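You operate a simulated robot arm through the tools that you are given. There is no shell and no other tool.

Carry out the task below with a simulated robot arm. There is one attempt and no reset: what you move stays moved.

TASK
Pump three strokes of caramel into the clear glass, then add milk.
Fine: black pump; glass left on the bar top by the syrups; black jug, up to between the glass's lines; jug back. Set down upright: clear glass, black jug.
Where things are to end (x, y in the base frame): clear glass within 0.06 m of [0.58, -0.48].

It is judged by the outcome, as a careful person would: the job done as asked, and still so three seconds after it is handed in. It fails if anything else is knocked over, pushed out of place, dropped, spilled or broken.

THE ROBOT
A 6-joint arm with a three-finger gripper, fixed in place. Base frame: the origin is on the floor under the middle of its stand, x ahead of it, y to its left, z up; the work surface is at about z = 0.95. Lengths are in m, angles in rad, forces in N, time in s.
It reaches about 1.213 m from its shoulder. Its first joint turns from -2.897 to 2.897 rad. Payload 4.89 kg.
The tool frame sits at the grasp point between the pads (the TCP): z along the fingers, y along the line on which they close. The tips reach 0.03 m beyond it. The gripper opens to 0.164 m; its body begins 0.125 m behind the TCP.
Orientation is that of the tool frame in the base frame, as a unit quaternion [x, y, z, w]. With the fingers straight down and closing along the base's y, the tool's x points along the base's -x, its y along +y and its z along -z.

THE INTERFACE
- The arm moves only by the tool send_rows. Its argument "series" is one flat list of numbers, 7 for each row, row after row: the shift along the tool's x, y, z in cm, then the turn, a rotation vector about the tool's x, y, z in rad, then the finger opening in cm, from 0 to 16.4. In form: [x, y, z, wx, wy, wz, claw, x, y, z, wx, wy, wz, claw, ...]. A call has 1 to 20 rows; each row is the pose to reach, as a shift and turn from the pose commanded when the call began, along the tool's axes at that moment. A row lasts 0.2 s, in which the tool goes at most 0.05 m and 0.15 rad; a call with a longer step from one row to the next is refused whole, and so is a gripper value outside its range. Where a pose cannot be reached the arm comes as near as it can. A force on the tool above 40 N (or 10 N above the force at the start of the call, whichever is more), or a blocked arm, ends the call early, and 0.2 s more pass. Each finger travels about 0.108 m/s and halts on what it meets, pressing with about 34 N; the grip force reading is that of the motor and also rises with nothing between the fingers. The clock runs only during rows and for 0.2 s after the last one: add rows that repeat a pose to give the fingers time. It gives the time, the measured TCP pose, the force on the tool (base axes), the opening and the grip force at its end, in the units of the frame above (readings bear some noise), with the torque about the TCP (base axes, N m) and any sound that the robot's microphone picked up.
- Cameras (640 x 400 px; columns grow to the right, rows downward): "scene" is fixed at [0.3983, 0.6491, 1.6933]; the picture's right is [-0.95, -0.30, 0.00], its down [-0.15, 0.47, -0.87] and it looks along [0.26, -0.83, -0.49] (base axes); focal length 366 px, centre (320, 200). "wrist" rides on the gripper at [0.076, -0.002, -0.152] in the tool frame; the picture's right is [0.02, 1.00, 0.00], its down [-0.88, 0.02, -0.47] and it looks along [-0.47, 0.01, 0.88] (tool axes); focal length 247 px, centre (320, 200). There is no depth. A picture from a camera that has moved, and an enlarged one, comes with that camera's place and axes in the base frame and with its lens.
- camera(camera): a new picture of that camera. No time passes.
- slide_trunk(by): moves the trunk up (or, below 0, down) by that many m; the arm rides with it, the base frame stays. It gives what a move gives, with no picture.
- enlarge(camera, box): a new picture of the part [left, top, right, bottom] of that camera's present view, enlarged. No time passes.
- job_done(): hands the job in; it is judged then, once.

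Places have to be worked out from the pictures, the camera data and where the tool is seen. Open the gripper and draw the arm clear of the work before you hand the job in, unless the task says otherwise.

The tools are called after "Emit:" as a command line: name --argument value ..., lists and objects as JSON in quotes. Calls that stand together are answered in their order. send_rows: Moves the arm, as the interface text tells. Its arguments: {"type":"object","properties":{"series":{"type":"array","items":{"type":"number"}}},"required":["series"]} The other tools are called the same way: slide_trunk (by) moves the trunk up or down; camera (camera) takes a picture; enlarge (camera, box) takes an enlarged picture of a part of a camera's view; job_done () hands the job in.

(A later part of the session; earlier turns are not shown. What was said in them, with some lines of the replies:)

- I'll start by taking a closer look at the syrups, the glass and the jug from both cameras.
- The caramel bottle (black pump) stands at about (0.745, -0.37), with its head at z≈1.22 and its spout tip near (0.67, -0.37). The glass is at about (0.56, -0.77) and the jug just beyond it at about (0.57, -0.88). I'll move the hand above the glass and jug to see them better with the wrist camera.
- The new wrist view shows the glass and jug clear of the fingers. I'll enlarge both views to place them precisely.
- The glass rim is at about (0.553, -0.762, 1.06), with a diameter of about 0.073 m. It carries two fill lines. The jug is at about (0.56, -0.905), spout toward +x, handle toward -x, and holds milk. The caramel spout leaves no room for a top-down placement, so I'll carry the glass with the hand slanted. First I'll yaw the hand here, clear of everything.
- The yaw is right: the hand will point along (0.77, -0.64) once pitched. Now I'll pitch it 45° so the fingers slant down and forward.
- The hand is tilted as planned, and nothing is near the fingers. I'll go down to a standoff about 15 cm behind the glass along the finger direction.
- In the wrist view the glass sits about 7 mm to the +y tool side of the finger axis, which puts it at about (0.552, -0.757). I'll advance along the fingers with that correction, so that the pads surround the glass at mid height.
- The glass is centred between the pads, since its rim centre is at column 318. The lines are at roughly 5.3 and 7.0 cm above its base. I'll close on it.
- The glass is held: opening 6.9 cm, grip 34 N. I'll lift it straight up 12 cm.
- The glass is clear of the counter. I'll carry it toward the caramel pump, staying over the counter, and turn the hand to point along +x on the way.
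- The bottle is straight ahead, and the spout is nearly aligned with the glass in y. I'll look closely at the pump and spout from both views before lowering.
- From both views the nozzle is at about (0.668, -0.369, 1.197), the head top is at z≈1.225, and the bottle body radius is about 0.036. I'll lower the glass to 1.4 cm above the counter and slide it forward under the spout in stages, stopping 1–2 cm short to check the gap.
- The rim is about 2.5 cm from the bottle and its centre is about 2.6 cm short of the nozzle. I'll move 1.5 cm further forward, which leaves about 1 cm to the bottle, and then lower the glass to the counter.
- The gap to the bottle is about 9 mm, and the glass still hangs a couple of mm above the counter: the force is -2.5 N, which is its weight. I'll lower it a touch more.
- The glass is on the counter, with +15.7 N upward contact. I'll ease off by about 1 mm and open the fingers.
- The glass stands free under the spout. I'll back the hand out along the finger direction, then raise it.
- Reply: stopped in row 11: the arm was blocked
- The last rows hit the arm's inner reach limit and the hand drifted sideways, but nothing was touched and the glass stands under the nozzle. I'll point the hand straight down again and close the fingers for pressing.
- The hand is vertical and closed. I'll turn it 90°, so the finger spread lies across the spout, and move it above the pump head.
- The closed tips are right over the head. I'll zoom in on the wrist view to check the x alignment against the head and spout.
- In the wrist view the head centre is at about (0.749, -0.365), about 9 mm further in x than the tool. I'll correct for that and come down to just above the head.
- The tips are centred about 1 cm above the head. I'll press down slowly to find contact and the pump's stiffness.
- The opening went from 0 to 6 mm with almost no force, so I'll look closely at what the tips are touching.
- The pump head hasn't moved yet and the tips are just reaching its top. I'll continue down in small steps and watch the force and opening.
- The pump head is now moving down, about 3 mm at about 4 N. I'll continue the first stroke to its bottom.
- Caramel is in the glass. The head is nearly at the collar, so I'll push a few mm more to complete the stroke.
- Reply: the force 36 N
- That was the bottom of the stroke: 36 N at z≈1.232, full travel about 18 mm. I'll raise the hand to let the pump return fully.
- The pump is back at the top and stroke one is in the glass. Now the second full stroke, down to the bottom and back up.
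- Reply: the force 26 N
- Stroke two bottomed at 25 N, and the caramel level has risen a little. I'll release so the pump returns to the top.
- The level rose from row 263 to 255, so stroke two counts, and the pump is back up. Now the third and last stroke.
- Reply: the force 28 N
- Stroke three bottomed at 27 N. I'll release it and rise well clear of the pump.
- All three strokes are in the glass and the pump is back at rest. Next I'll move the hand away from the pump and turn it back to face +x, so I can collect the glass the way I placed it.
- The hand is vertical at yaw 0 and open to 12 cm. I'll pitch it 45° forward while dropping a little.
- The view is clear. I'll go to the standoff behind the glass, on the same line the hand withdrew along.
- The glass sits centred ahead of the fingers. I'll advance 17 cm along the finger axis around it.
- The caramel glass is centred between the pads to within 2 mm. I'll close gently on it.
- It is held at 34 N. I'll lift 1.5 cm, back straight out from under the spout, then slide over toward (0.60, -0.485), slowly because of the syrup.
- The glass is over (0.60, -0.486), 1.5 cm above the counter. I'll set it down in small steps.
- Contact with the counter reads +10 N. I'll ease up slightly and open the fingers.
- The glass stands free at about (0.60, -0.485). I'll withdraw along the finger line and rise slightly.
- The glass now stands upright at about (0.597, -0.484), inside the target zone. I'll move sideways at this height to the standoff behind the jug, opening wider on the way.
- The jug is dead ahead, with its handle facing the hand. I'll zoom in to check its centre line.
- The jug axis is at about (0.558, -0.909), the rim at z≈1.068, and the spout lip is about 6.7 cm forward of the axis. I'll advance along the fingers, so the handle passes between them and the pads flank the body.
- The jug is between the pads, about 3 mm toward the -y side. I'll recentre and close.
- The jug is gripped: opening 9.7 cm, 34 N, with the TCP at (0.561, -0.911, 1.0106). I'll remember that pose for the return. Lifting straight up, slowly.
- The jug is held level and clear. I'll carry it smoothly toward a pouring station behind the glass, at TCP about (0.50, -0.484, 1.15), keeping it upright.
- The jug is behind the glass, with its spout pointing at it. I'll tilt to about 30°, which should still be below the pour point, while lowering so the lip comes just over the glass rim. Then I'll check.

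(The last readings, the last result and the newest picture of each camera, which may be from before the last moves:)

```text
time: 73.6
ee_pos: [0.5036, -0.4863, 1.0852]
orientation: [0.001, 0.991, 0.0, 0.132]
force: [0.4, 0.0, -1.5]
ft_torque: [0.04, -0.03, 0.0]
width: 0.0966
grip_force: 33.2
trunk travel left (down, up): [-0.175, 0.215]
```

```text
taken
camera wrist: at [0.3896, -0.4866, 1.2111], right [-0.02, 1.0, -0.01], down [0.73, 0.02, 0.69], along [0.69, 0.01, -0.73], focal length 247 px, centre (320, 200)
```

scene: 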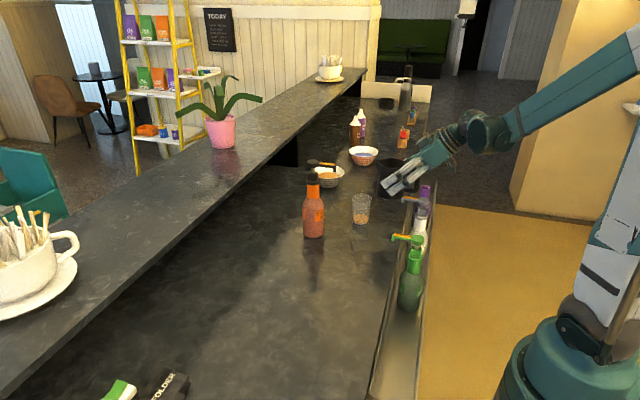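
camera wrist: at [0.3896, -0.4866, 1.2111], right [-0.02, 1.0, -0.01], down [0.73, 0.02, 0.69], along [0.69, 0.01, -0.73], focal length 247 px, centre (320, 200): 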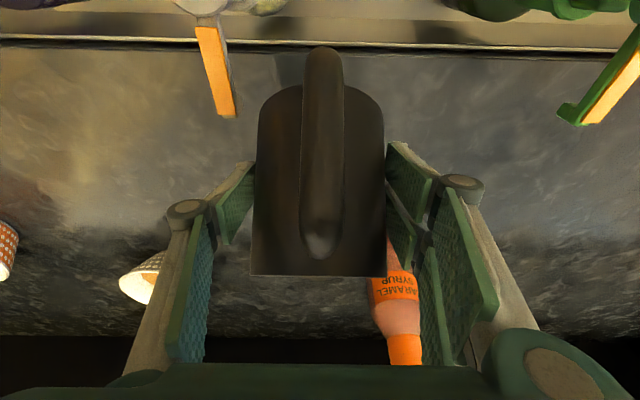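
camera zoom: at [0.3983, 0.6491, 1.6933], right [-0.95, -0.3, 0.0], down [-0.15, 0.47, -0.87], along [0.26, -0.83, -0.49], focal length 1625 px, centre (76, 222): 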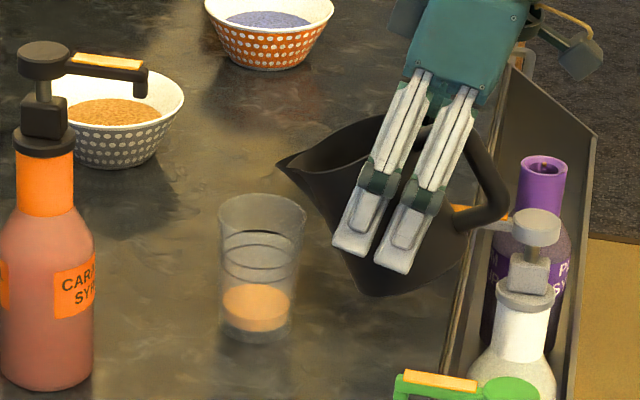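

The lip is about 1 cm behind the glass centre and about 5 cm above its rim, with nothing pouring yet. I'll tilt 6° more and look.

Emit:
send_rows --series '[0, 0, 0, 0, 0.035, 0, 6, 0, 0, 0, 0, 0.07, 0, 6, 0, 0, 0, 0, 0.105, 0, 6, 0, 0, 0, 0, 0.105, 0, 6, 0, 0, 0, 0, 0.105, 0, 6]'

Emit:
enlarge --camera "scene" --box '[340, 170, 410, 240]'

```text
time: 74.8
ee_pos: [0.5037, -0.4853, 1.0844]
orientation: [-0.001, 0.997, 0.0, 0.08]
force: [-0.4, 0.0, -1.8]
ft_torque: [-0.01, 0.02, 0.01]
width: 0.0963
grip_force: 34.3
trunk travel left (down, up): [-0.175, 0.215]
```

```text
5.71 times, centred on (375, 205) of scene
camera zoom: at [0.3983, 0.6491, 1.6933], right [-0.95, -0.3, 0.0], down [-0.15, 0.47, -0.87], along [0.26, -0.83, -0.49], focal length 2089 px, centre (6, 171)
```

zoom: 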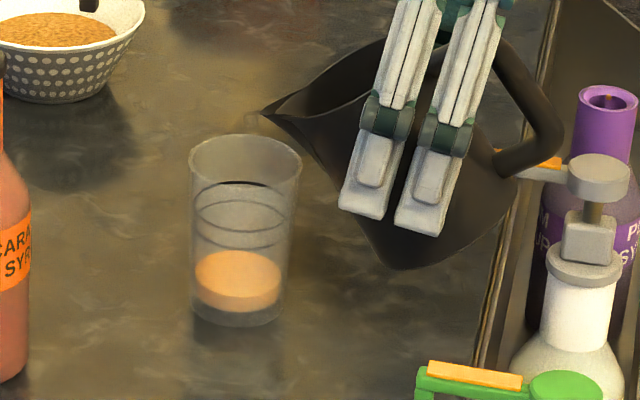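

Still no flow at about 36°. I'll go on tilting in small steps, checking each time. The target surface is centred near row 217 in this view, between the line centres at rows 207 and 228.

Emit:
send_rows --series '[0, 0, 0, 0, 0.02, 0, 6, 0, 0, 0, 0, 0.04, 0, 6, 0, 0, 0, 0, 0.052, 0, 6, 0, 0, 0, 0, 0.052, 0, 6]'

Emit:
enlarge --camera "scene" --box '[340, 170, 410, 240]'

```text
time: 75.8
ee_pos: [0.5019, -0.4852, 1.0854]
orientation: [0.0, 0.999, 0.0, 0.055]
force: [-0.6, -0.3, -1.8]
ft_torque: [0.02, -0.02, -0.01]
width: 0.0966
grip_force: 33.5
trunk travel left (down, up): [-0.175, 0.215]
```

```text
5.71 times, centred on (375, 205) of scene
camera zoom: at [0.3983, 0.6491, 1.6933], right [-0.95, -0.3, 0.0], down [-0.15, 0.47, -0.87], along [0.26, -0.83, -0.49], focal length 2089 px, centre (6, 171)
```

zoom: 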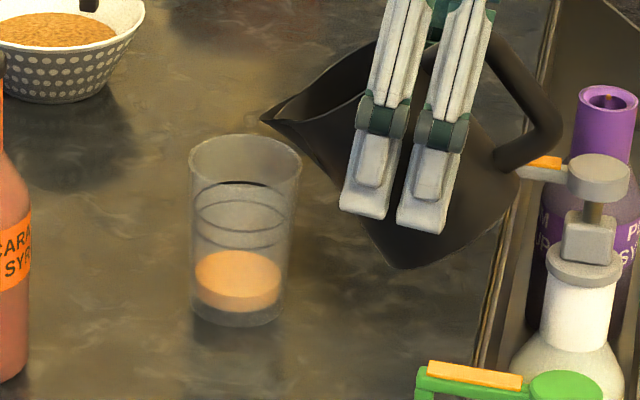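

There is no flow yet at about 39°. I'll continue with another 3°.

Emit:
send_rows --series '[0, 0, 0, 0, 0.02, 0, 6, 0, 0, 0, 0, 0.04, 0, 6, 0, 0, 0, 0, 0.052, 0, 6, 0, 0, 0, 0, 0.052, 0, 6]'

Emit:
enlarge --camera "scene" --box '[340, 170, 410, 240]'

```text
time: 76.8
ee_pos: [0.5023, -0.4849, 1.0853]
orientation: [0.001, 1.0, 0.0, 0.028]
force: [0.3, -0.4, -1.1]
ft_torque: [0.03, -0.02, 0.01]
width: 0.0966
grip_force: 33.7
trunk travel left (down, up): [-0.175, 0.215]
```

```text
5.71 times, centred on (375, 205) of scene
camera zoom: at [0.3983, 0.6491, 1.6933], right [-0.95, -0.3, 0.0], down [-0.15, 0.47, -0.87], along [0.26, -0.83, -0.49], focal length 2089 px, centre (6, 171)
```

zoom: 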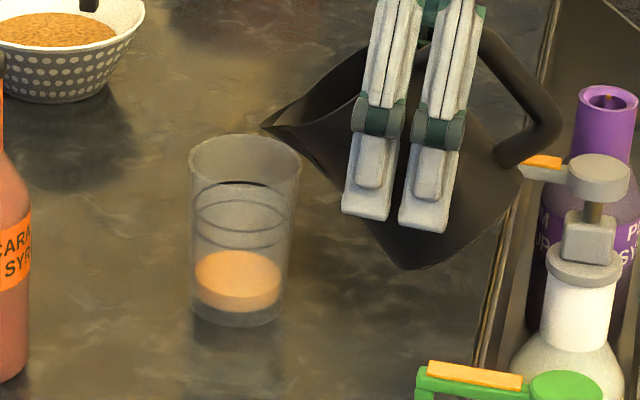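

Still nothing at about 42°. I'll go to 45°.

Emit:
send_rows --series '[0, 0, 0, 0, 0.02, 0, 6, 0, 0, 0, 0, 0.04, 0, 6, 0, 0, 0, 0, 0.052, 0, 6, 0, 0, 0, 0, 0.052, 0, 6]'

Emit:
enlarge --camera "scene" --box '[340, 170, 410, 240]'

```text
time: 77.8
ee_pos: [0.502, -0.4849, 1.0864]
orientation: [0.0, 1.0, 0.0, 0.002]
force: [-0.3, 0.1, -2.1]
ft_torque: [0.0, -0.02, 0.0]
width: 0.0963
grip_force: 33.8
trunk travel left (down, up): [-0.175, 0.215]
```

```text
5.71 times, centred on (375, 205) of scene
camera zoom: at [0.3983, 0.6491, 1.6933], right [-0.95, -0.3, 0.0], down [-0.15, 0.47, -0.87], along [0.26, -0.83, -0.49], focal length 2089 px, centre (6, 171)
```

zoom: 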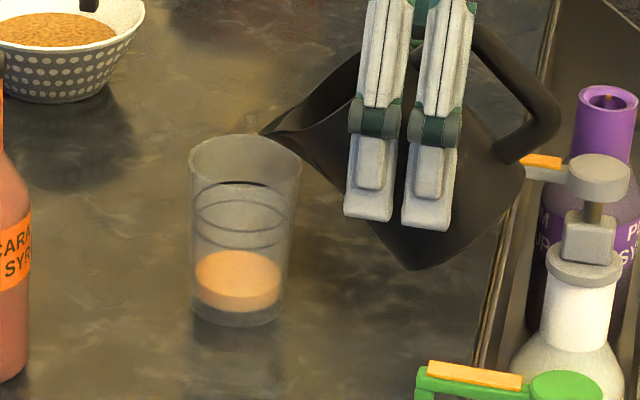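

No flow at 45° either, and the lip is about 2.3 cm above the rim. I'll keep tilting in small steps while raising slightly, to keep that clearance.

Emit:
send_rows --series '[0, 0, -0.2, 0, 0.02, 0, 6, 0, 0, -0.4, 0, 0.04, 0, 6, 0, 0, -0.5, 0, 0.052, 0, 6, 0, 0, -0.5, 0, 0.052, 0, 6]'

Emit:
enlarge --camera "scene" --box '[340, 170, 410, 240]'

```text
time: 78.8
ee_pos: [0.5021, -0.4841, 1.0903]
orientation: [0.001, 1.0, 0.0, -0.024]
force: [0.7, -0.5, -1.3]
ft_torque: [0.01, 0.0, 0.01]
width: 0.0963
grip_force: 33.7
trunk travel left (down, up): [-0.175, 0.215]
```

```text
5.71 times, centred on (375, 205) of scene
camera zoom: at [0.3983, 0.6491, 1.6933], right [-0.95, -0.3, 0.0], down [-0.15, 0.47, -0.87], along [0.26, -0.83, -0.49], focal length 2089 px, centre (6, 171)
```

zoom: 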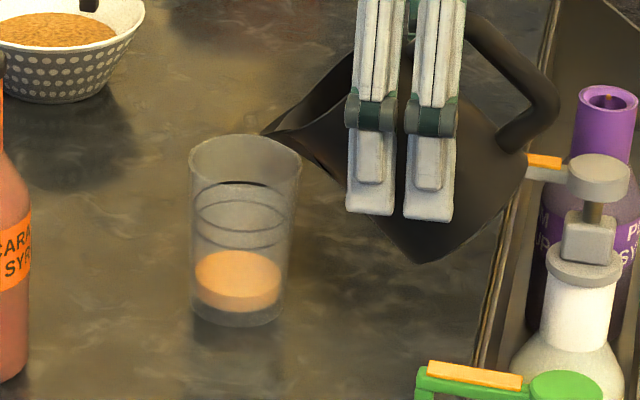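

Nothing at about 48°. Another 3°.

Emit:
send_rows --series '[0, 0, -0.2, 0, 0.02, 0, 6, 0, 0, -0.3, 0, 0.04, 0, 6, 0, 0, -0.4, 0, 0.052, 0, 6, 0, 0, -0.4, 0, 0.052, 0, 6]'

Emit:
enlarge --camera "scene" --box '[340, 170, 410, 240]'

Emit:
camera --camera "wrist"

```text
time: 79.8
ee_pos: [0.5034, -0.485, 1.0947]
orientation: [0.0, 0.999, 0.0, -0.05]
force: [0.0, -1.2, -1.0]
ft_torque: [0.0, 0.01, 0.01]
width: 0.0964
grip_force: 33.8
trunk travel left (down, up): [-0.175, 0.215]
```

```text
5.71 times, centred on (375, 205) of scene
camera zoom: at [0.3983, 0.6491, 1.6933], right [-0.95, -0.3, 0.0], down [-0.15, 0.47, -0.87], along [0.26, -0.83, -0.49], focal length 2089 px, centre (6, 171)
```

zoom: 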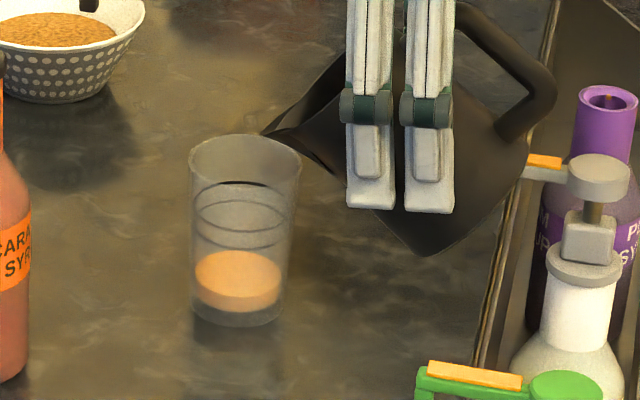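

```text
taken
camera wrist: at [0.4424, -0.4861, 1.2527], right [-0.02, 1.0, 0.0], down [0.92, 0.02, 0.38], along [0.38, 0.01, -0.92], focal length 247 px, centre (320, 200)
```

wrist: 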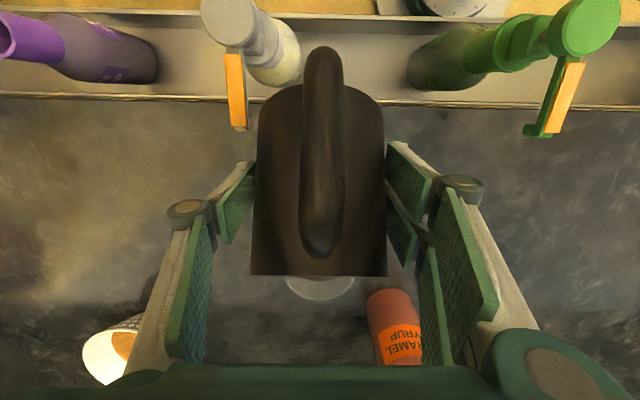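

The wrist view confirms the glass is centred under the spout. No flow at about 51°, so I'll continue.

Emit:
send_rows --series '[0, 0, -0.2, 0, 0.02, 0, 6, 0, 0, -0.3, 0, 0.04, 0, 6, 0, 0, -0.4, 0, 0.052, 0, 6, 0, 0, -0.4, 0, 0.052, 0, 6]'

Emit:
enlarge --camera "scene" --box '[340, 170, 410, 240]'

```text
time: 80.8
ee_pos: [0.5032, -0.4855, 1.0973]
orientation: [0.0, 0.997, 0.001, -0.076]
force: [0.0, 0.3, -0.7]
ft_torque: [0.01, -0.02, -0.02]
width: 0.0964
grip_force: 34.2
trunk travel left (down, up): [-0.175, 0.215]
```

```text
5.71 times, centred on (375, 205) of scene
camera zoom: at [0.3983, 0.6491, 1.6933], right [-0.95, -0.3, 0.0], down [-0.15, 0.47, -0.87], along [0.26, -0.83, -0.49], focal length 2089 px, centre (6, 171)
```

zoom: 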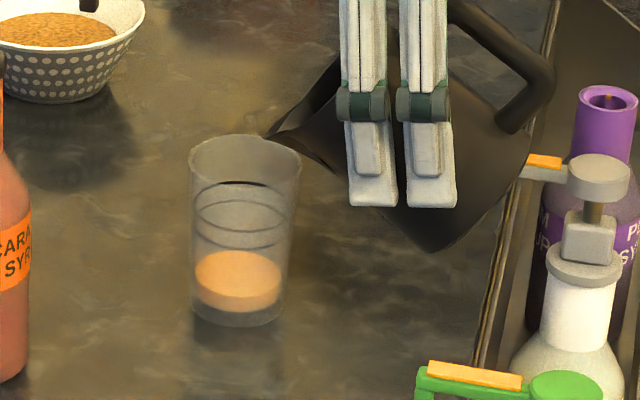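

Still none at about 54°. Another 3°.

Emit:
send_rows --series '[0, 0, -0.2, 0, 0.02, 0, 6, 0, 0, -0.3, 0, 0.04, 0, 6, 0, 0, -0.4, 0, 0.052, 0, 6, 0, 0, -0.4, 0, 0.052, 0, 6]'

Emit:
enlarge --camera "scene" --box '[340, 170, 410, 240]'

```text
time: 81.8
ee_pos: [0.5037, -0.4833, 1.1016]
orientation: [0.001, 0.995, 0.0, -0.102]
force: [0.3, -0.8, -1.8]
ft_torque: [-0.01, 0.0, 0.01]
width: 0.0966
grip_force: 33.8
trunk travel left (down, up): [-0.175, 0.215]
```

```text
5.71 times, centred on (375, 205) of scene
camera zoom: at [0.3983, 0.6491, 1.6933], right [-0.95, -0.3, 0.0], down [-0.15, 0.47, -0.87], along [0.26, -0.83, -0.49], focal length 2089 px, centre (6, 171)
```

zoom: 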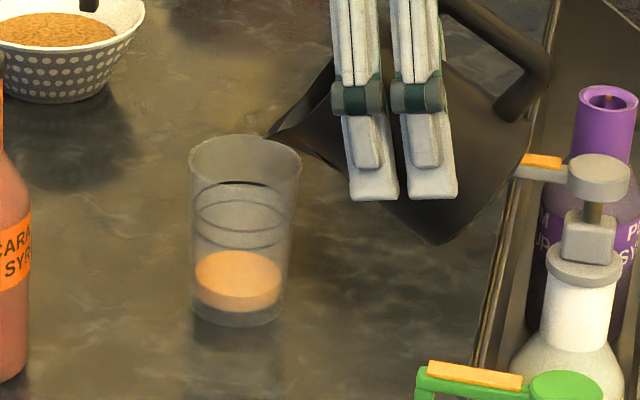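

No flow at about 57°, with the lip still about 2.5 cm above the rim. I'll continue with another 3° step.

Emit:
send_rows --series '[0, 0, -0.2, 0, 0.02, 0, 6, 0, 0, -0.3, 0, 0.04, 0, 6, 0, 0, -0.4, 0, 0.052, 0, 6, 0, 0, -0.4, 0, 0.052, 0, 6]'

Emit:
enlarge --camera "scene" --box '[340, 170, 410, 240]'

```text
time: 82.8
ee_pos: [0.5053, -0.4855, 1.1062]
orientation: [0.001, 0.992, 0.0, -0.128]
force: [0.5, 0.4, -0.7]
ft_torque: [0.04, 0.01, 0.02]
width: 0.0964
grip_force: 33.9
trunk travel left (down, up): [-0.175, 0.215]
```

```text
5.71 times, centred on (375, 205) of scene
camera zoom: at [0.3983, 0.6491, 1.6933], right [-0.95, -0.3, 0.0], down [-0.15, 0.47, -0.87], along [0.26, -0.83, -0.49], focal length 2089 px, centre (6, 171)
```

zoom: 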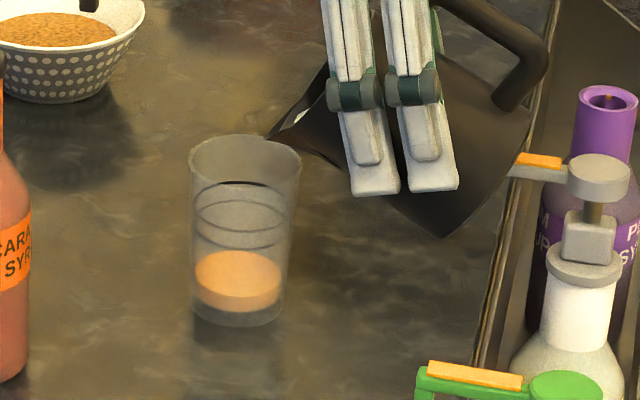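

Milk is now visible inside, close to the spout, at about 60°. From here I'll go in 1.5° steps.

Emit:
send_rows --series '[0, 0, -0.1, 0, 0.013, 0, 6, 0, 0, -0.2, 0, 0.026, 0, 6, 0, 0, -0.2, 0, 0.026, 0, 6]'

Emit:
enlarge --camera "scene" --box '[340, 170, 410, 240]'

```text
time: 83.6
ee_pos: [0.5056, -0.4856, 1.107]
orientation: [0.0, 0.99, 0.0, -0.141]
force: [0.5, 0.5, -1.9]
ft_torque: [0.01, 0.0, 0.0]
width: 0.0962
grip_force: 34.0
trunk travel left (down, up): [-0.175, 0.215]
```

```text
5.71 times, centred on (375, 205) of scene
camera zoom: at [0.3983, 0.6491, 1.6933], right [-0.95, -0.3, 0.0], down [-0.15, 0.47, -0.87], along [0.26, -0.83, -0.49], focal length 2089 px, centre (6, 171)
```

zoom: 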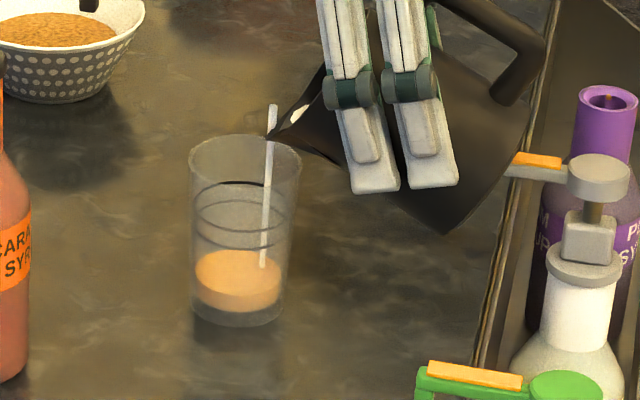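

The stream has started at about 61° and falls cleanly inside the glass. I'll hold this angle and watch the rate.

Emit:
send_rows --series '[0, 0, 0, 0, 0, 0, 6, 0, 0, 0, 0, 0, 0, 6, 0, 0, 0, 0, 0, 0, 6]'

Emit:
enlarge --camera "scene" --box '[340, 170, 410, 240]'

```text
time: 84.4
ee_pos: [0.5054, -0.4859, 1.1078]
orientation: [0.0, 0.99, 0.0, -0.141]
force: [-1.1, 0.5, -0.9]
ft_torque: [-0.02, 0.01, -0.05]
width: 0.0966
grip_force: 34.2
trunk travel left (down, up): [-0.175, 0.215]
```

```text
5.71 times, centred on (375, 205) of scene
camera zoom: at [0.3983, 0.6491, 1.6933], right [-0.95, -0.3, 0.0], down [-0.15, 0.47, -0.87], along [0.26, -0.83, -0.49], focal length 2089 px, centre (6, 171)
```

zoom: 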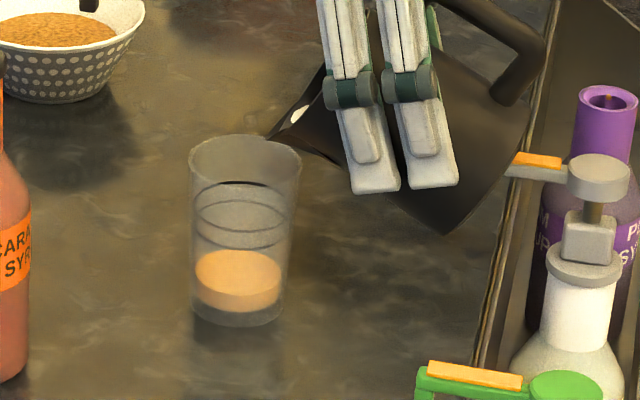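

The flow stops by itself once the level drops to the lip, so the pour is easy to meter by tilt. I'll tilt 2.5° more and hold.

Emit:
send_rows --series '[0, 0, -0.1, 0, 0.015, 0, 6, 0, 0, -0.2, 0, 0.03, 0, 6, 0, 0, -0.3, 0, 0.044, 0, 6, 0, 0, -0.3, 0, 0.044, 0, 6, 0, 0, -0.3, 0, 0.044, 0, 6, 0, 0, -0.3, 0, 0.044, 0, 6]'

Emit:
enlarge --camera "scene" --box '[340, 170, 410, 240]'

```text
time: 85.8
ee_pos: [0.5051, -0.4853, 1.1107]
orientation: [0.0, 0.987, 0.0, -0.162]
force: [-0.2, -0.1, -2.1]
ft_torque: [-0.01, -0.01, 0.0]
width: 0.0962
grip_force: 33.6
trunk travel left (down, up): [-0.175, 0.215]
```

```text
5.71 times, centred on (375, 205) of scene
camera zoom: at [0.3983, 0.6491, 1.6933], right [-0.95, -0.3, 0.0], down [-0.15, 0.47, -0.87], along [0.26, -0.83, -0.49], focal length 2089 px, centre (6, 171)
```

zoom: 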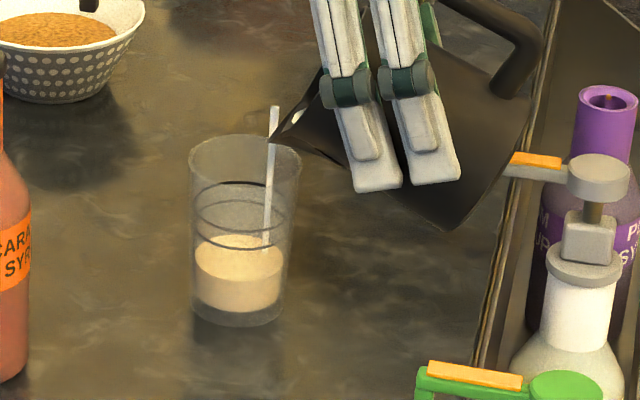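

The level is rising: the surface back edge moved from row 250 to 235, and the stream is still running. I'll hold and let it equalise.

Emit:
send_rows --series '[0, 0, 0, 0, 0, 0, 6, 0, 0, 0, 0, 0, 0, 6, 0, 0, 0, 0, 0, 0, 6]'

Emit:
enlarge --camera "scene" --box '[340, 170, 410, 240]'

```text
time: 86.6
ee_pos: [0.5065, -0.485, 1.112]
orientation: [0.0, 0.987, 0.0, -0.162]
force: [0.6, -0.5, -1.1]
ft_torque: [0.01, -0.02, 0.01]
width: 0.0963
grip_force: 34.0
trunk travel left (down, up): [-0.175, 0.215]
```

```text
5.71 times, centred on (375, 205) of scene
camera zoom: at [0.3983, 0.6491, 1.6933], right [-0.95, -0.3, 0.0], down [-0.15, 0.47, -0.87], along [0.26, -0.83, -0.49], focal length 2089 px, centre (6, 171)
```

zoom: 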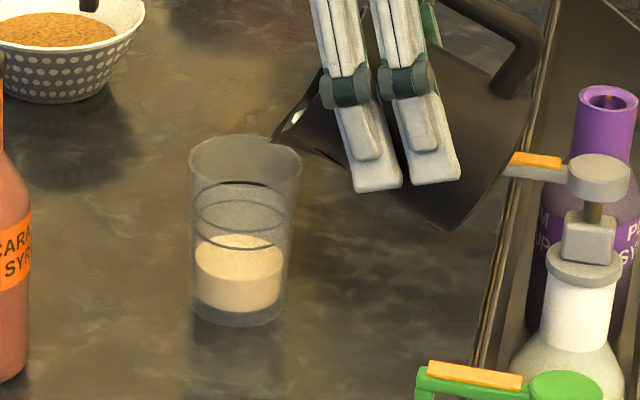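

The flow has stopped and the surface centre is near row 257. The first 2.5° raised it 17 rows and the target is row 217. Another 2.5°, then hold.

Emit:
send_rows --series '[0, 0, -0.1, 0, 0.015, 0, 6, 0, 0, -0.2, 0, 0.03, 0, 6, 0, 0, -0.2, 0, 0.044, 0, 6, 0, 0, -0.2, 0, 0.044, 0, 6, 0, 0, -0.2, 0, 0.044, 0, 6, 0, 0, -0.2, 0, 0.044, 0, 6, 0, 0, -0.2, 0, 0.044, 0, 6, 0, 0, -0.2, 0, 0.044, 0, 6]'

Emit:
enlarge --camera "scene" --box '[340, 170, 410, 240]'

```text
time: 88.4
ee_pos: [0.506, -0.4849, 1.113]
orientation: [0.0, 0.983, -0.001, -0.183]
force: [-0.3, 1.1, -0.6]
ft_torque: [0.01, -0.01, -0.02]
width: 0.0964
grip_force: 34.1
trunk travel left (down, up): [-0.175, 0.215]
```

```text
5.71 times, centred on (375, 205) of scene
camera zoom: at [0.3983, 0.6491, 1.6933], right [-0.95, -0.3, 0.0], down [-0.15, 0.47, -0.87], along [0.26, -0.83, -0.49], focal length 2089 px, centre (6, 171)
```

zoom: 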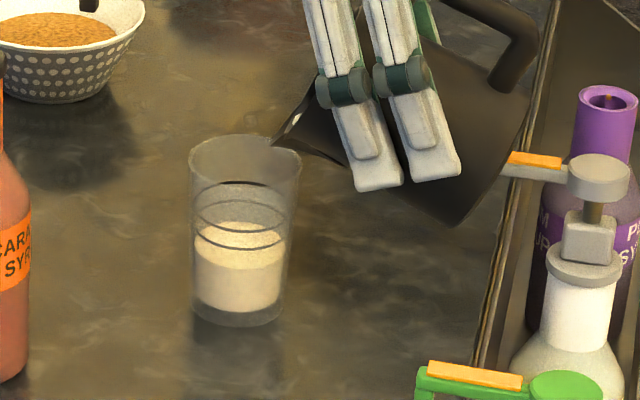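

It is at about 66° and the surface centre is near row 244, just below the lower line. Another 2.5° with a small forward shift to keep the lip over the glass.

Emit:
send_rows --series '[-0.1, 0, -0.1, 0, 0.015, 0, 6, -0.2, 0, -0.2, 0, 0.03, 0, 6, -0.2, 0, -0.3, 0, 0.044, 0, 6, -0.2, 0, -0.3, 0, 0.044, 0, 6, -0.2, 0, -0.3, 0, 0.044, 0, 6, -0.2, 0, -0.3, 0, 0.044, 0, 6, -0.2, 0, -0.3, 0, 0.044, 0, 6, -0.2, 0, -0.3, 0, 0.044, 0, 6]'

Emit:
enlarge --camera "scene" --box '[340, 170, 410, 240]'

Emit:
enlarge --camera "scene" --box '[350, 185, 390, 230]'

```text
time: 90.2
ee_pos: [0.5087, -0.4852, 1.1142]
orientation: [0.0, 0.979, 0.0, -0.205]
force: [0.6, -0.3, -0.9]
ft_torque: [-0.01, 0.01, 0.02]
width: 0.0966
grip_force: 34.3
trunk travel left (down, up): [-0.175, 0.215]
```

```text
5.71 times, centred on (375, 205) of scene
camera zoom: at [0.3983, 0.6491, 1.6933], right [-0.95, -0.3, 0.0], down [-0.15, 0.47, -0.87], along [0.26, -0.83, -0.49], focal length 2089 px, centre (6, 171)
```

zoom: 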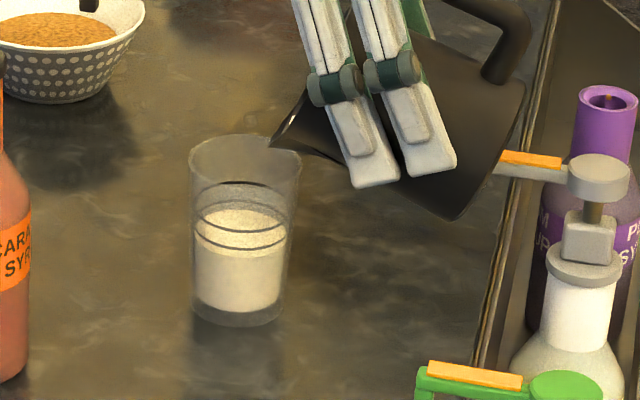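

```text
8.89 times, centred on (370, 208) of scene
camera zoom: at [0.3983, 0.6491, 1.6933], right [-0.95, -0.3, 0.0], down [-0.15, 0.47, -0.87], along [0.26, -0.83, -0.49], focal length 3250 px, centre (-124, 133)
```

zoom: 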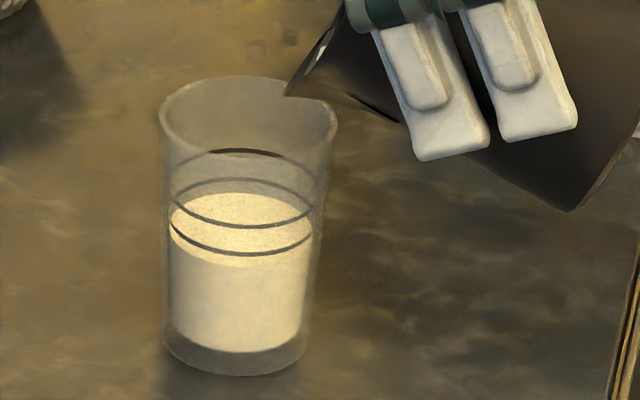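

In the close-up, the line centres are at rows 189 (upper) and 217 (lower), and the surface centre is at 230, so it needs about 27 px more. Another 2.5°.

Emit:
send_rows --series '[-0.1, 0, -0.1, 0, 0.015, 0, 6, -0.1, 0, -0.2, 0, 0.03, 0, 6, -0.1, 0, -0.2, 0, 0.044, 0, 6, -0.1, 0, -0.2, 0, 0.044, 0, 6, -0.1, 0, -0.2, 0, 0.044, 0, 6, -0.1, 0, -0.2, 0, 0.044, 0, 6, -0.1, 0, -0.2, 0, 0.044, 0, 6, -0.1, 0, -0.2, 0, 0.044, 0, 6]'

Emit:
enlarge --camera "scene" --box '[350, 185, 390, 230]'

```text
time: 92.0
ee_pos: [0.5117, -0.4853, 1.1164]
orientation: [0.0, 0.974, -0.001, -0.227]
force: [-0.1, -0.3, -0.7]
ft_torque: [0.03, -0.03, -0.01]
width: 0.0965
grip_force: 34.4
trunk travel left (down, up): [-0.175, 0.215]
```

```text
8.89 times, centred on (370, 208) of scene
camera zoom: at [0.3983, 0.6491, 1.6933], right [-0.95, -0.3, 0.0], down [-0.15, 0.47, -0.87], along [0.26, -0.83, -0.49], focal length 3250 px, centre (-124, 133)
```

zoom: 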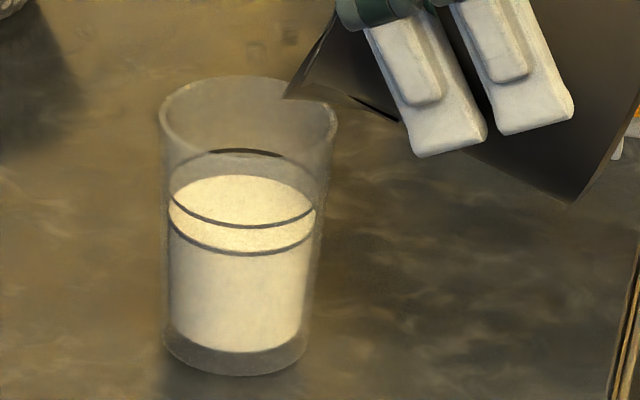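

The surface is now at row ~213, just above the lower line at 217. About 10 px more puts it midway, so I'll tilt 1.3° further.

Emit:
send_rows --series '[0, 0, -0.1, 0, 0.012, 0, 6, 0, 0, -0.1, 0, 0.023, 0, 6, 0, 0, -0.1, 0, 0.023, 0, 6, 0, 0, -0.1, 0, 0.023, 0, 6, 0, 0, -0.1, 0, 0.023, 0, 6, 0, 0, -0.1, 0, 0.023, 0, 6]'

Emit:
enlarge --camera "scene" --box '[350, 185, 390, 230]'

```text
time: 93.4
ee_pos: [0.511, -0.4843, 1.1164]
orientation: [0.0, 0.971, 0.0, -0.239]
force: [0.5, -0.2, -0.9]
ft_torque: [0.0, -0.01, 0.03]
width: 0.0964
grip_force: 33.8
trunk travel left (down, up): [-0.175, 0.215]
```

```text
8.89 times, centred on (370, 208) of scene
camera zoom: at [0.3983, 0.6491, 1.6933], right [-0.95, -0.3, 0.0], down [-0.15, 0.47, -0.87], along [0.26, -0.83, -0.49], focal length 3250 px, centre (-124, 133)
```

zoom: 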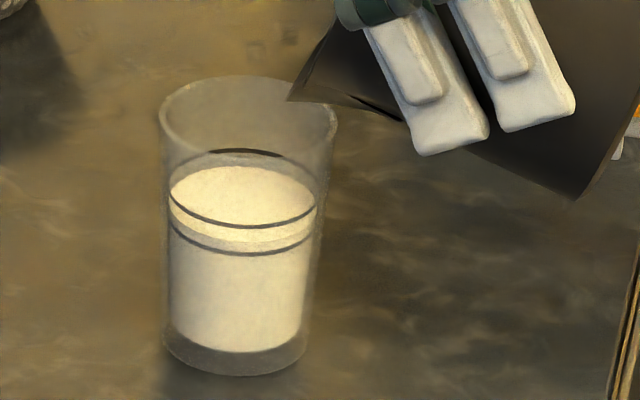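

The surface's front edge at row 242 is exactly midway between the lines' front arcs at rows 228 and 254. The pour is done, so I'll tilt the jug back upright while raising it and drawing it back from the glass.

Emit:
send_rows --series '[0, 0, 0, 0, -0.06, 0, 6, 0, 0, 0, 0, -0.14, 0, 6, 0.2, 0, -0.25, 0, -0.22, 0, 6, 0.6, 0, -0.7, 0, -0.3, 0, 6, 1.1, 0, -1.3, 0, -0.38, 0, 6, 1.7, 0, -1.95, 0, -0.46, 0, 6, 2.3, 0, -2.6, 0, -0.54, 0, 6, 2.9, 0, -3.3, 0, -0.62, 0, 6, 3.5, 0, -3.95, 0, -0.7, 0, 6, 3.9, 0, -4.4, 0, -0.78, 0, 6, 4.11, 0, -4.62, 0, -0.86, 0, 6, 4.11, 0, -4.62, 0, -0.94, 0, 6, 4.11, 0, -4.62, 0, -1.02, 0, 6, 4.11, 0, -4.62, 0, -1.1, 0, 6, 4.11, 0, -4.62, 0, -1.17, 0, 6, 4.11, 0, -4.62, 0, -1.23, 0, 6, 4.11, 0, -4.62, 0, -1.266, 0, 6, 4.11, 0, -4.62, 0, -1.266, 0, 6]'

Emit:
enlarge --camera "scene" --box '[350, 185, 390, 230]'

Emit:
enlarge --camera "scene" --box '[310, 130, 440, 240]'

Emit:
camera --camera "wrist"

```text
time: 97.2
ee_pos: [0.4972, -0.4847, 1.1775]
orientation: [0.001, 0.924, 0.0, 0.383]
force: [-0.2, -0.3, -1.4]
ft_torque: [-0.03, 0.0, -0.01]
width: 0.0965
grip_force: 34.1
trunk travel left (down, up): [-0.175, 0.215]
```

```text
8.89 times, centred on (370, 208) of scene
camera zoom: at [0.3983, 0.6491, 1.6933], right [-0.95, -0.3, 0.0], down [-0.15, 0.47, -0.87], along [0.26, -0.83, -0.49], focal length 3250 px, centre (-124, 133)
```

zoom: 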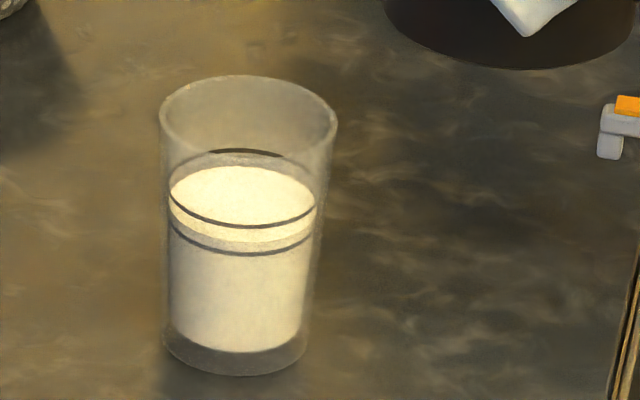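

```text
3.64 times, centred on (375, 185) of scene
camera zoom: at [0.3983, 0.6491, 1.6933], right [-0.95, -0.3, 0.0], down [-0.15, 0.47, -0.87], along [0.26, -0.83, -0.49], focal length 1329 px, centre (120, 254)
```

zoom: 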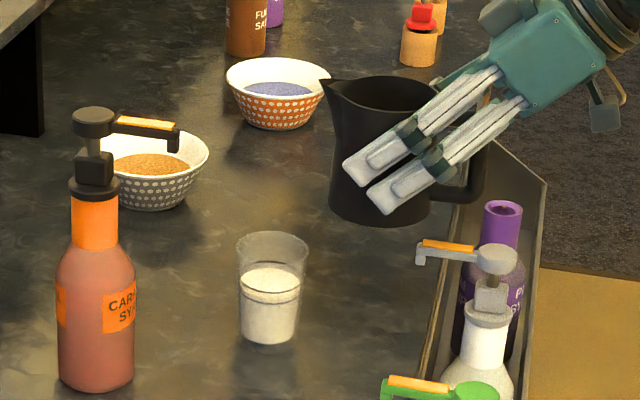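

```text
taken
camera wrist: at [0.3354, -0.4851, 1.2297], right [-0.01, 1.0, -0.02], down [0.29, 0.02, 0.96], along [0.96, 0.01, -0.29], focal length 247 px, centre (320, 200)
```

wrist: 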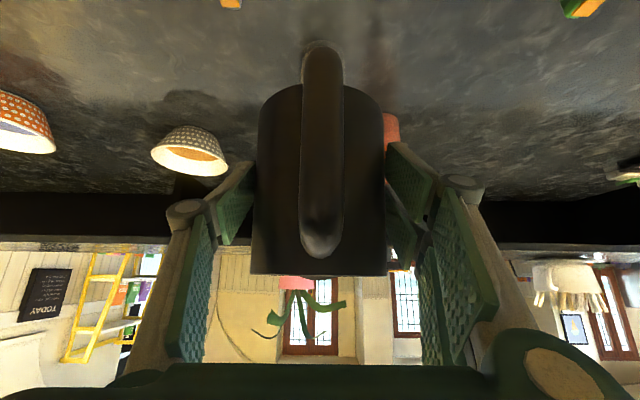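

The milk sits midway between the lines and nothing is spilled. I'll carry the jug back to above the place it came from.

Emit:
send_rows --series '[0, -0.4, 0.08, 0, 0, 0, 6, -0.03, -1.7, 0.33, 0, 0, 0, 6, -0.08, -4.3, 0.83, 0, 0, 0, 6, -0.14, -7.3, 1.4, 0, 0, 0, 6, -0.2, -10.3, 2.0, 0, 0, 0, 6, -0.25, -13.3, 2.57, 0, 0, 0, 6, -0.31, -16.3, 3.15, 0, 0, 0, 6, -0.37, -19.3, 3.72, 0, 0, 0, 6, -0.42, -22.3, 4.3, 0, 0, 0, 6, -0.48, -25.3, 4.88, 0, 0, 0, 6, -0.54, -28.3, 5.46, 0, 0, 0, 6, -0.6, -31.3, 6.04, 0, 0, 0, 6, -0.65, -34.3, 6.62, 0, 0, 0, 6, -0.7, -37.3, 7.2, 0, 0, 0, 6, -0.75, -39.9, 7.7, 0, 0, 0, 6, -0.79, -41.6, 8.03, 0, 0, 0, 6, -0.81, -42.4, 8.2, 0, 0, 0, 6, -0.81, -42.7, 8.24, 0, 0, 0, 6, -0.81, -42.7, 8.24, 0, 0, 0, 6]'

Emit:
enlarge --camera "scene" --box '[350, 90, 450, 180]'

Emit:
camera --camera "wrist"

```text
time: 101.2
ee_pos: [0.5614, -0.9133, 1.1242]
orientation: [0.001, 0.924, -0.001, 0.383]
force: [0.0, -0.7, -2.2]
ft_torque: [-0.01, 0.0, -0.01]
width: 0.0967
grip_force: 33.9
trunk travel left (down, up): [-0.175, 0.215]
```

```text
4.44 times, centred on (400, 135) of scene
camera zoom: at [0.3983, 0.6491, 1.6933], right [-0.95, -0.3, 0.0], down [-0.15, 0.47, -0.87], along [0.26, -0.83, -0.49], focal length 1625 px, centre (-36, 489)
```

zoom: 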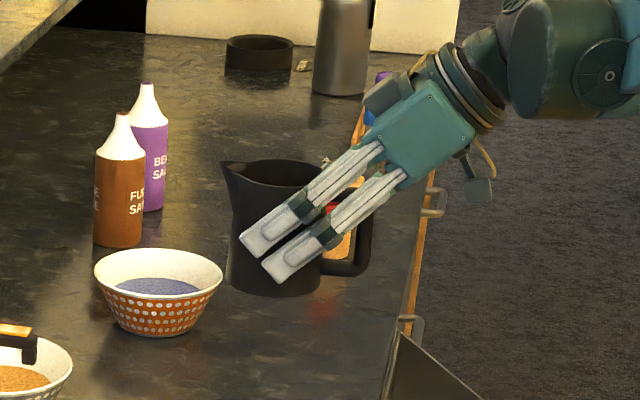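

```text
taken
camera wrist: at [0.399, -0.9132, 1.1771], right [-0.01, 1.0, -0.01], down [0.29, 0.02, 0.96], along [0.96, 0.01, -0.29], focal length 247 px, centre (320, 200)
```

wrist: 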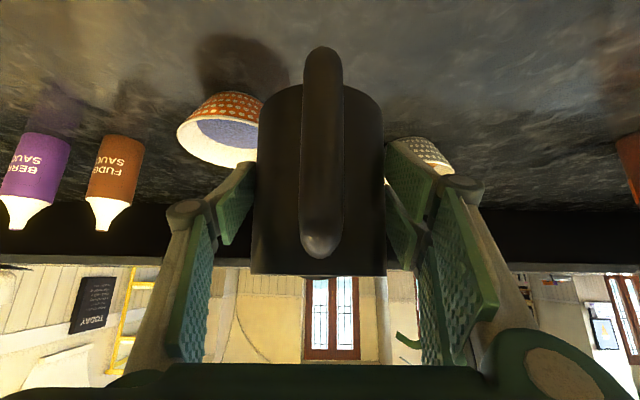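

The view matches the moment right after lifting, so the jug is above its original spot. I'll lower it about 11 cm, to just above the counter.

Emit:
send_rows --series '[0.5, 0, 0.5, 0, 0, 0, 6, 1.7, 0, 1.7, 0, 0, 0, 6, 3.1, 0, 3.1, 0, 0, 0, 6, 4.5, 0, 4.5, 0, 0, 0, 6, 5.8, 0, 5.8, 0, 0, 0, 6, 6.9, 0, 6.9, 0, 0, 0, 6, 7.5, 0, 7.5, 0, 0, 0, 6, 7.75, 0, 7.75, 0, 0, 0, 6, 7.75, 0, 7.75, 0, 0, 0, 6]'

```text
time: 103.2
ee_pos: [0.5609, -0.9113, 1.0162]
orientation: [0.001, 0.924, 0.0, 0.382]
force: [-0.1, 0.2, -0.3]
ft_torque: [0.01, -0.02, 0.01]
width: 0.0964
grip_force: 33.6
trunk travel left (down, up): [-0.175, 0.215]
```

It is about 4–5 mm above the original height. I'll do the last lowering in fine steps until I feel contact.

Emit:
send_rows --series '[0.12, 0, 0.12, 0, 0, 0, 6, 0.24, 0, 0.24, 0, 0, 0, 6, 0.34, 0, 0.34, 0, 0, 0, 6, 0.42, 0, 0.42, 0, 0, 0, 6, 0.42, 0, 0.42, 0, 0, 0, 6]'

```text
time: 104.4
ee_pos: [0.5598, -0.9105, 1.0108]
orientation: [0.0, 0.924, -0.001, 0.383]
force: [0.3, -9.7, 20.6]
ft_torque: [-0.34, 0.08, 0.09]
width: 0.0962
grip_force: 34.0
trunk travel left (down, up): [-0.175, 0.215]
```

The jug is on the counter at its original height, with 20 N of contact. I'll ease off about 1 mm and open the fingers.

Emit:
send_rows --series '[-0.05, 0, -0.05, 0, 0, 0, 6, -0.08, 0, -0.08, 0, 0, 0, 6, -0.08, 0, -0.08, 0, 0, 0, 9.8, -0.08, 0, -0.08, 0, 0, 0, 11, -0.08, 0, -0.08, 0, 0, 0, 12.5, -0.08, 0, -0.08, 0, 0, 0, 14, -0.08, 0, -0.08, 0, 0, 0, 14, -0.08, 0, -0.08, 0, 0, 0, 14]'

Emit:
camera --camera "wrist"

Emit:
enlarge --camera "scene" --box '[350, 110, 450, 200]'

```text
time: 106.2
ee_pos: [0.5608, -0.9113, 1.0104]
orientation: [0.001, 0.924, -0.001, 0.382]
force: [-0.3, 0.2, 0.3]
ft_torque: [0.03, 0.03, 0.01]
width: 0.1402
grip_force: 0.0
trunk travel left (down, up): [-0.175, 0.215]
```

```text
taken
camera wrist: at [0.3984, -0.9121, 1.0634], right [-0.01, 1.0, -0.02], down [0.29, 0.02, 0.96], along [0.96, 0.01, -0.29], focal length 247 px, centre (320, 200)
```

wrist: 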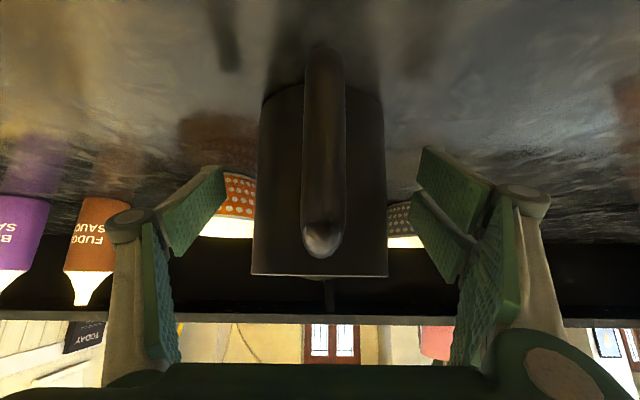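

```text
4.44 times, centred on (400, 155) of scene
camera zoom: at [0.3983, 0.6491, 1.6933], right [-0.95, -0.3, 0.0], down [-0.15, 0.47, -0.87], along [0.26, -0.83, -0.49], focal length 1625 px, centre (-36, 400)
```

zoom: 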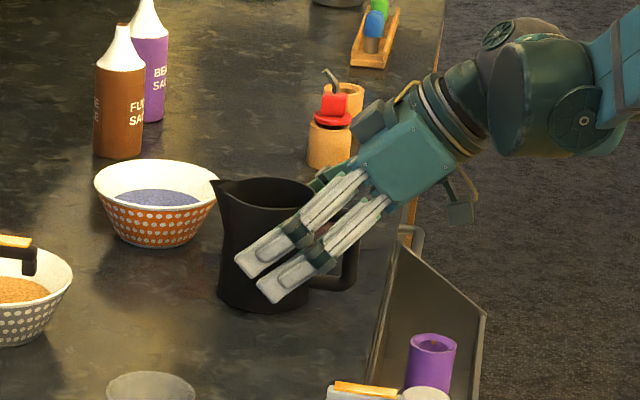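

The jug stands back in its place and is released. I'll withdraw along the finger line, then rise clear.

Emit:
send_rows --series '[0, 0, -1.2, 0, 0, 0, 14, 0, 0, -4, 0, 0, 0, 14, 0, 0, -7.5, 0, 0, 0, 14, 0, 0, -11, 0, 0, 0, 14, 0, 0, -14.5, 0, 0, 0, 14, 0, 0, -18, 0, 0, 0, 14, -2, 0, -20, 0, 0, 0, 14, -4.5, 0, -22.5, 0, 0, 0, 14, -7, 0, -25, 0, 0, 0, 14, -9.5, 0, -27.5, 0, 0, 0, 14, -9.5, 0, -27.5, 0, 0, 0, 14]'

Emit:
camera --camera "scene"

Emit:
enlarge --camera "scene" --box '[300, 130, 430, 250]'

Emit:
enlarge --camera "scene" --box '[360, 130, 420, 190]'

```text
time: 108.6
ee_pos: [0.4331, -0.9108, 1.2704]
orientation: [0.0, 0.924, 0.0, 0.383]
force: [0.5, 0.5, 0.9]
ft_torque: [-0.04, 0.0, 0.0]
width: 0.1402
grip_force: 0.0
trunk travel left (down, up): [-0.175, 0.215]
```

```text
taken
```

scene: 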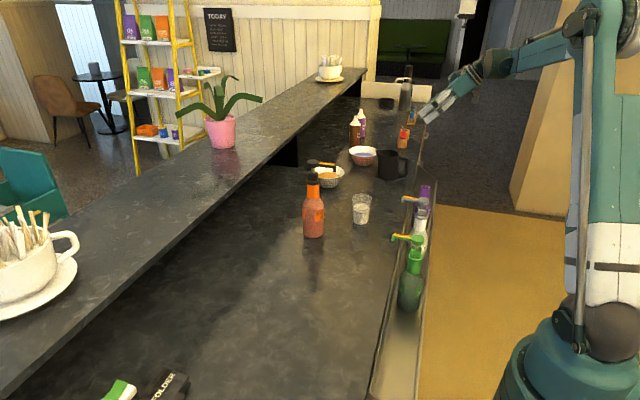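

```text
3.33 times, centred on (365, 190) of scene
camera zoom: at [0.3983, 0.6491, 1.6933], right [-0.95, -0.3, 0.0], down [-0.15, 0.47, -0.87], along [0.26, -0.83, -0.49], focal length 1219 px, centre (170, 233)
```

zoom: 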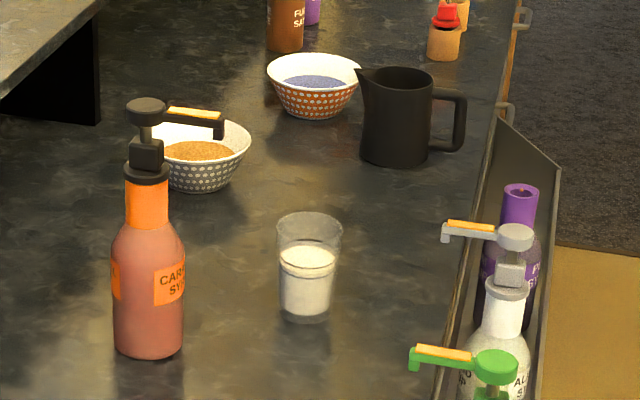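

```text
6.67 times, centred on (390, 160) of scene
camera zoom: at [0.3983, 0.6491, 1.6933], right [-0.95, -0.3, 0.0], down [-0.15, 0.47, -0.87], along [0.26, -0.83, -0.49], focal length 2437 px, centre (-147, 467)
```

zoom: 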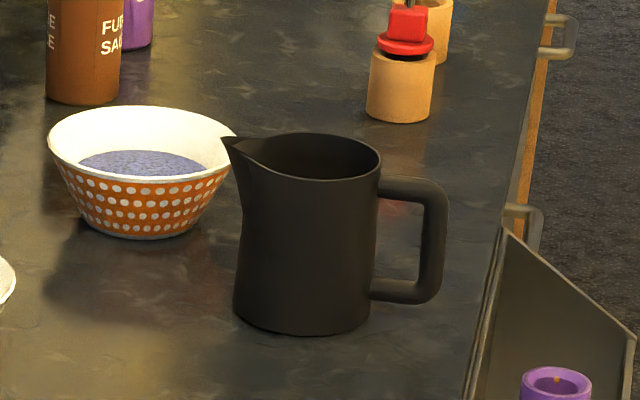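

The jug is back exactly where it was, the glass is filled midway between its lines at about (0.597, -0.485), and nothing else has moved. I'll open the gripper fully and rise a little more before a final look.

Emit:
send_rows --series '[-1.5, 0, -1.5, 0, 0, 0, 15, -3, 0, -3, 0, 0, 0, 16.4, -4.5, 0, -4.5, 0, 0, 0, 16.4, -4.5, 0, -4.5, 0, 0, 0, 16.4]'

Emit:
enlarge --camera "scene" --box '[350, 185, 390, 230]'

Emit:
camera --camera "wrist"

```text
time: 109.6
ee_pos: [0.4346, -0.91, 1.3336]
orientation: [0.001, 0.924, 0.0, 0.383]
force: [0.0, -0.6, -0.1]
ft_torque: [-0.07, 0.04, -0.05]
width: 0.164
grip_force: 0.1
trunk travel left (down, up): [-0.175, 0.215]
```

```text
8.89 times, centred on (370, 208) of scene
camera zoom: at [0.3983, 0.6491, 1.6933], right [-0.95, -0.3, 0.0], down [-0.15, 0.47, -0.87], along [0.26, -0.83, -0.49], focal length 3250 px, centre (-124, 133)
```

zoom: 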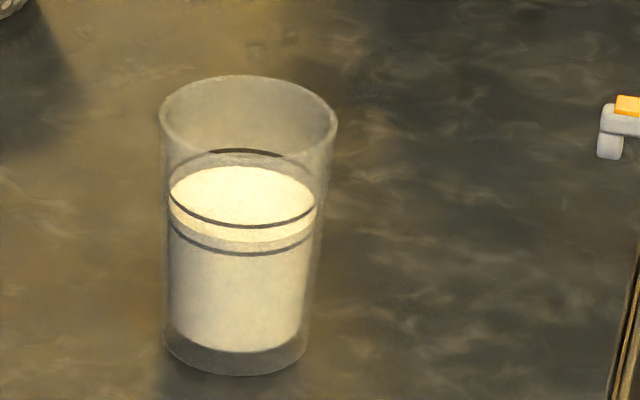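

```text
taken
camera wrist: at [0.2727, -0.9108, 1.3864], right [-0.01, 1.0, -0.02], down [0.29, 0.02, 0.96], along [0.96, 0.01, -0.29], focal length 247 px, centre (320, 200)
```

wrist: 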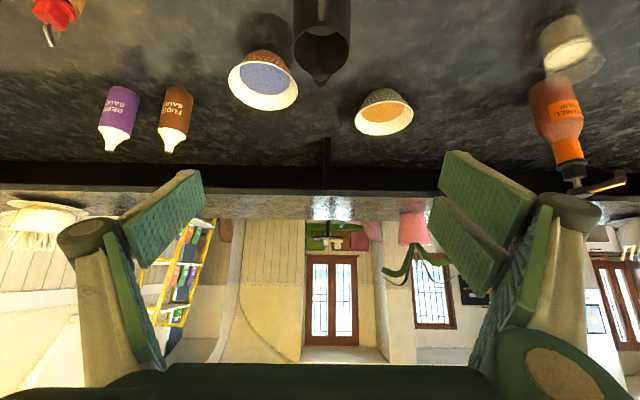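

Everything is in order: three caramel strokes are in the glass, the milk stands between its lines, and the glass is upright within the target zone. The jug is upright back in its place, and the arm is open and clear. I'm handing the job in.

Emit:
job_done

```text
The job is handed in.
```

The job is done and handed in. The clear glass has three caramel strokes in it, with milk poured on top.

- **Caramel:** I pressed the black pump to the bottom three times and let it return to the top after each stroke. The level in the glass rose with each one.
- **Milk:** The surface sits about midway between the glass's two lines. I saw no milk on the counter.
- **Glass:** It stands upright on the bar top at about (0.60, -0.485), roughly 0.02 m from the target point.
- **Jug:** It stands upright where it was, in the same position in the pictures as before.
- **Other items:** Nothing else looked moved or knocked in the final pictures. The gripper is open and the arm is clear of the work.

The arm was blocked once at its inner reach limit while backing away from the glass. It drifted sideways a few centimetres but touched nothing.
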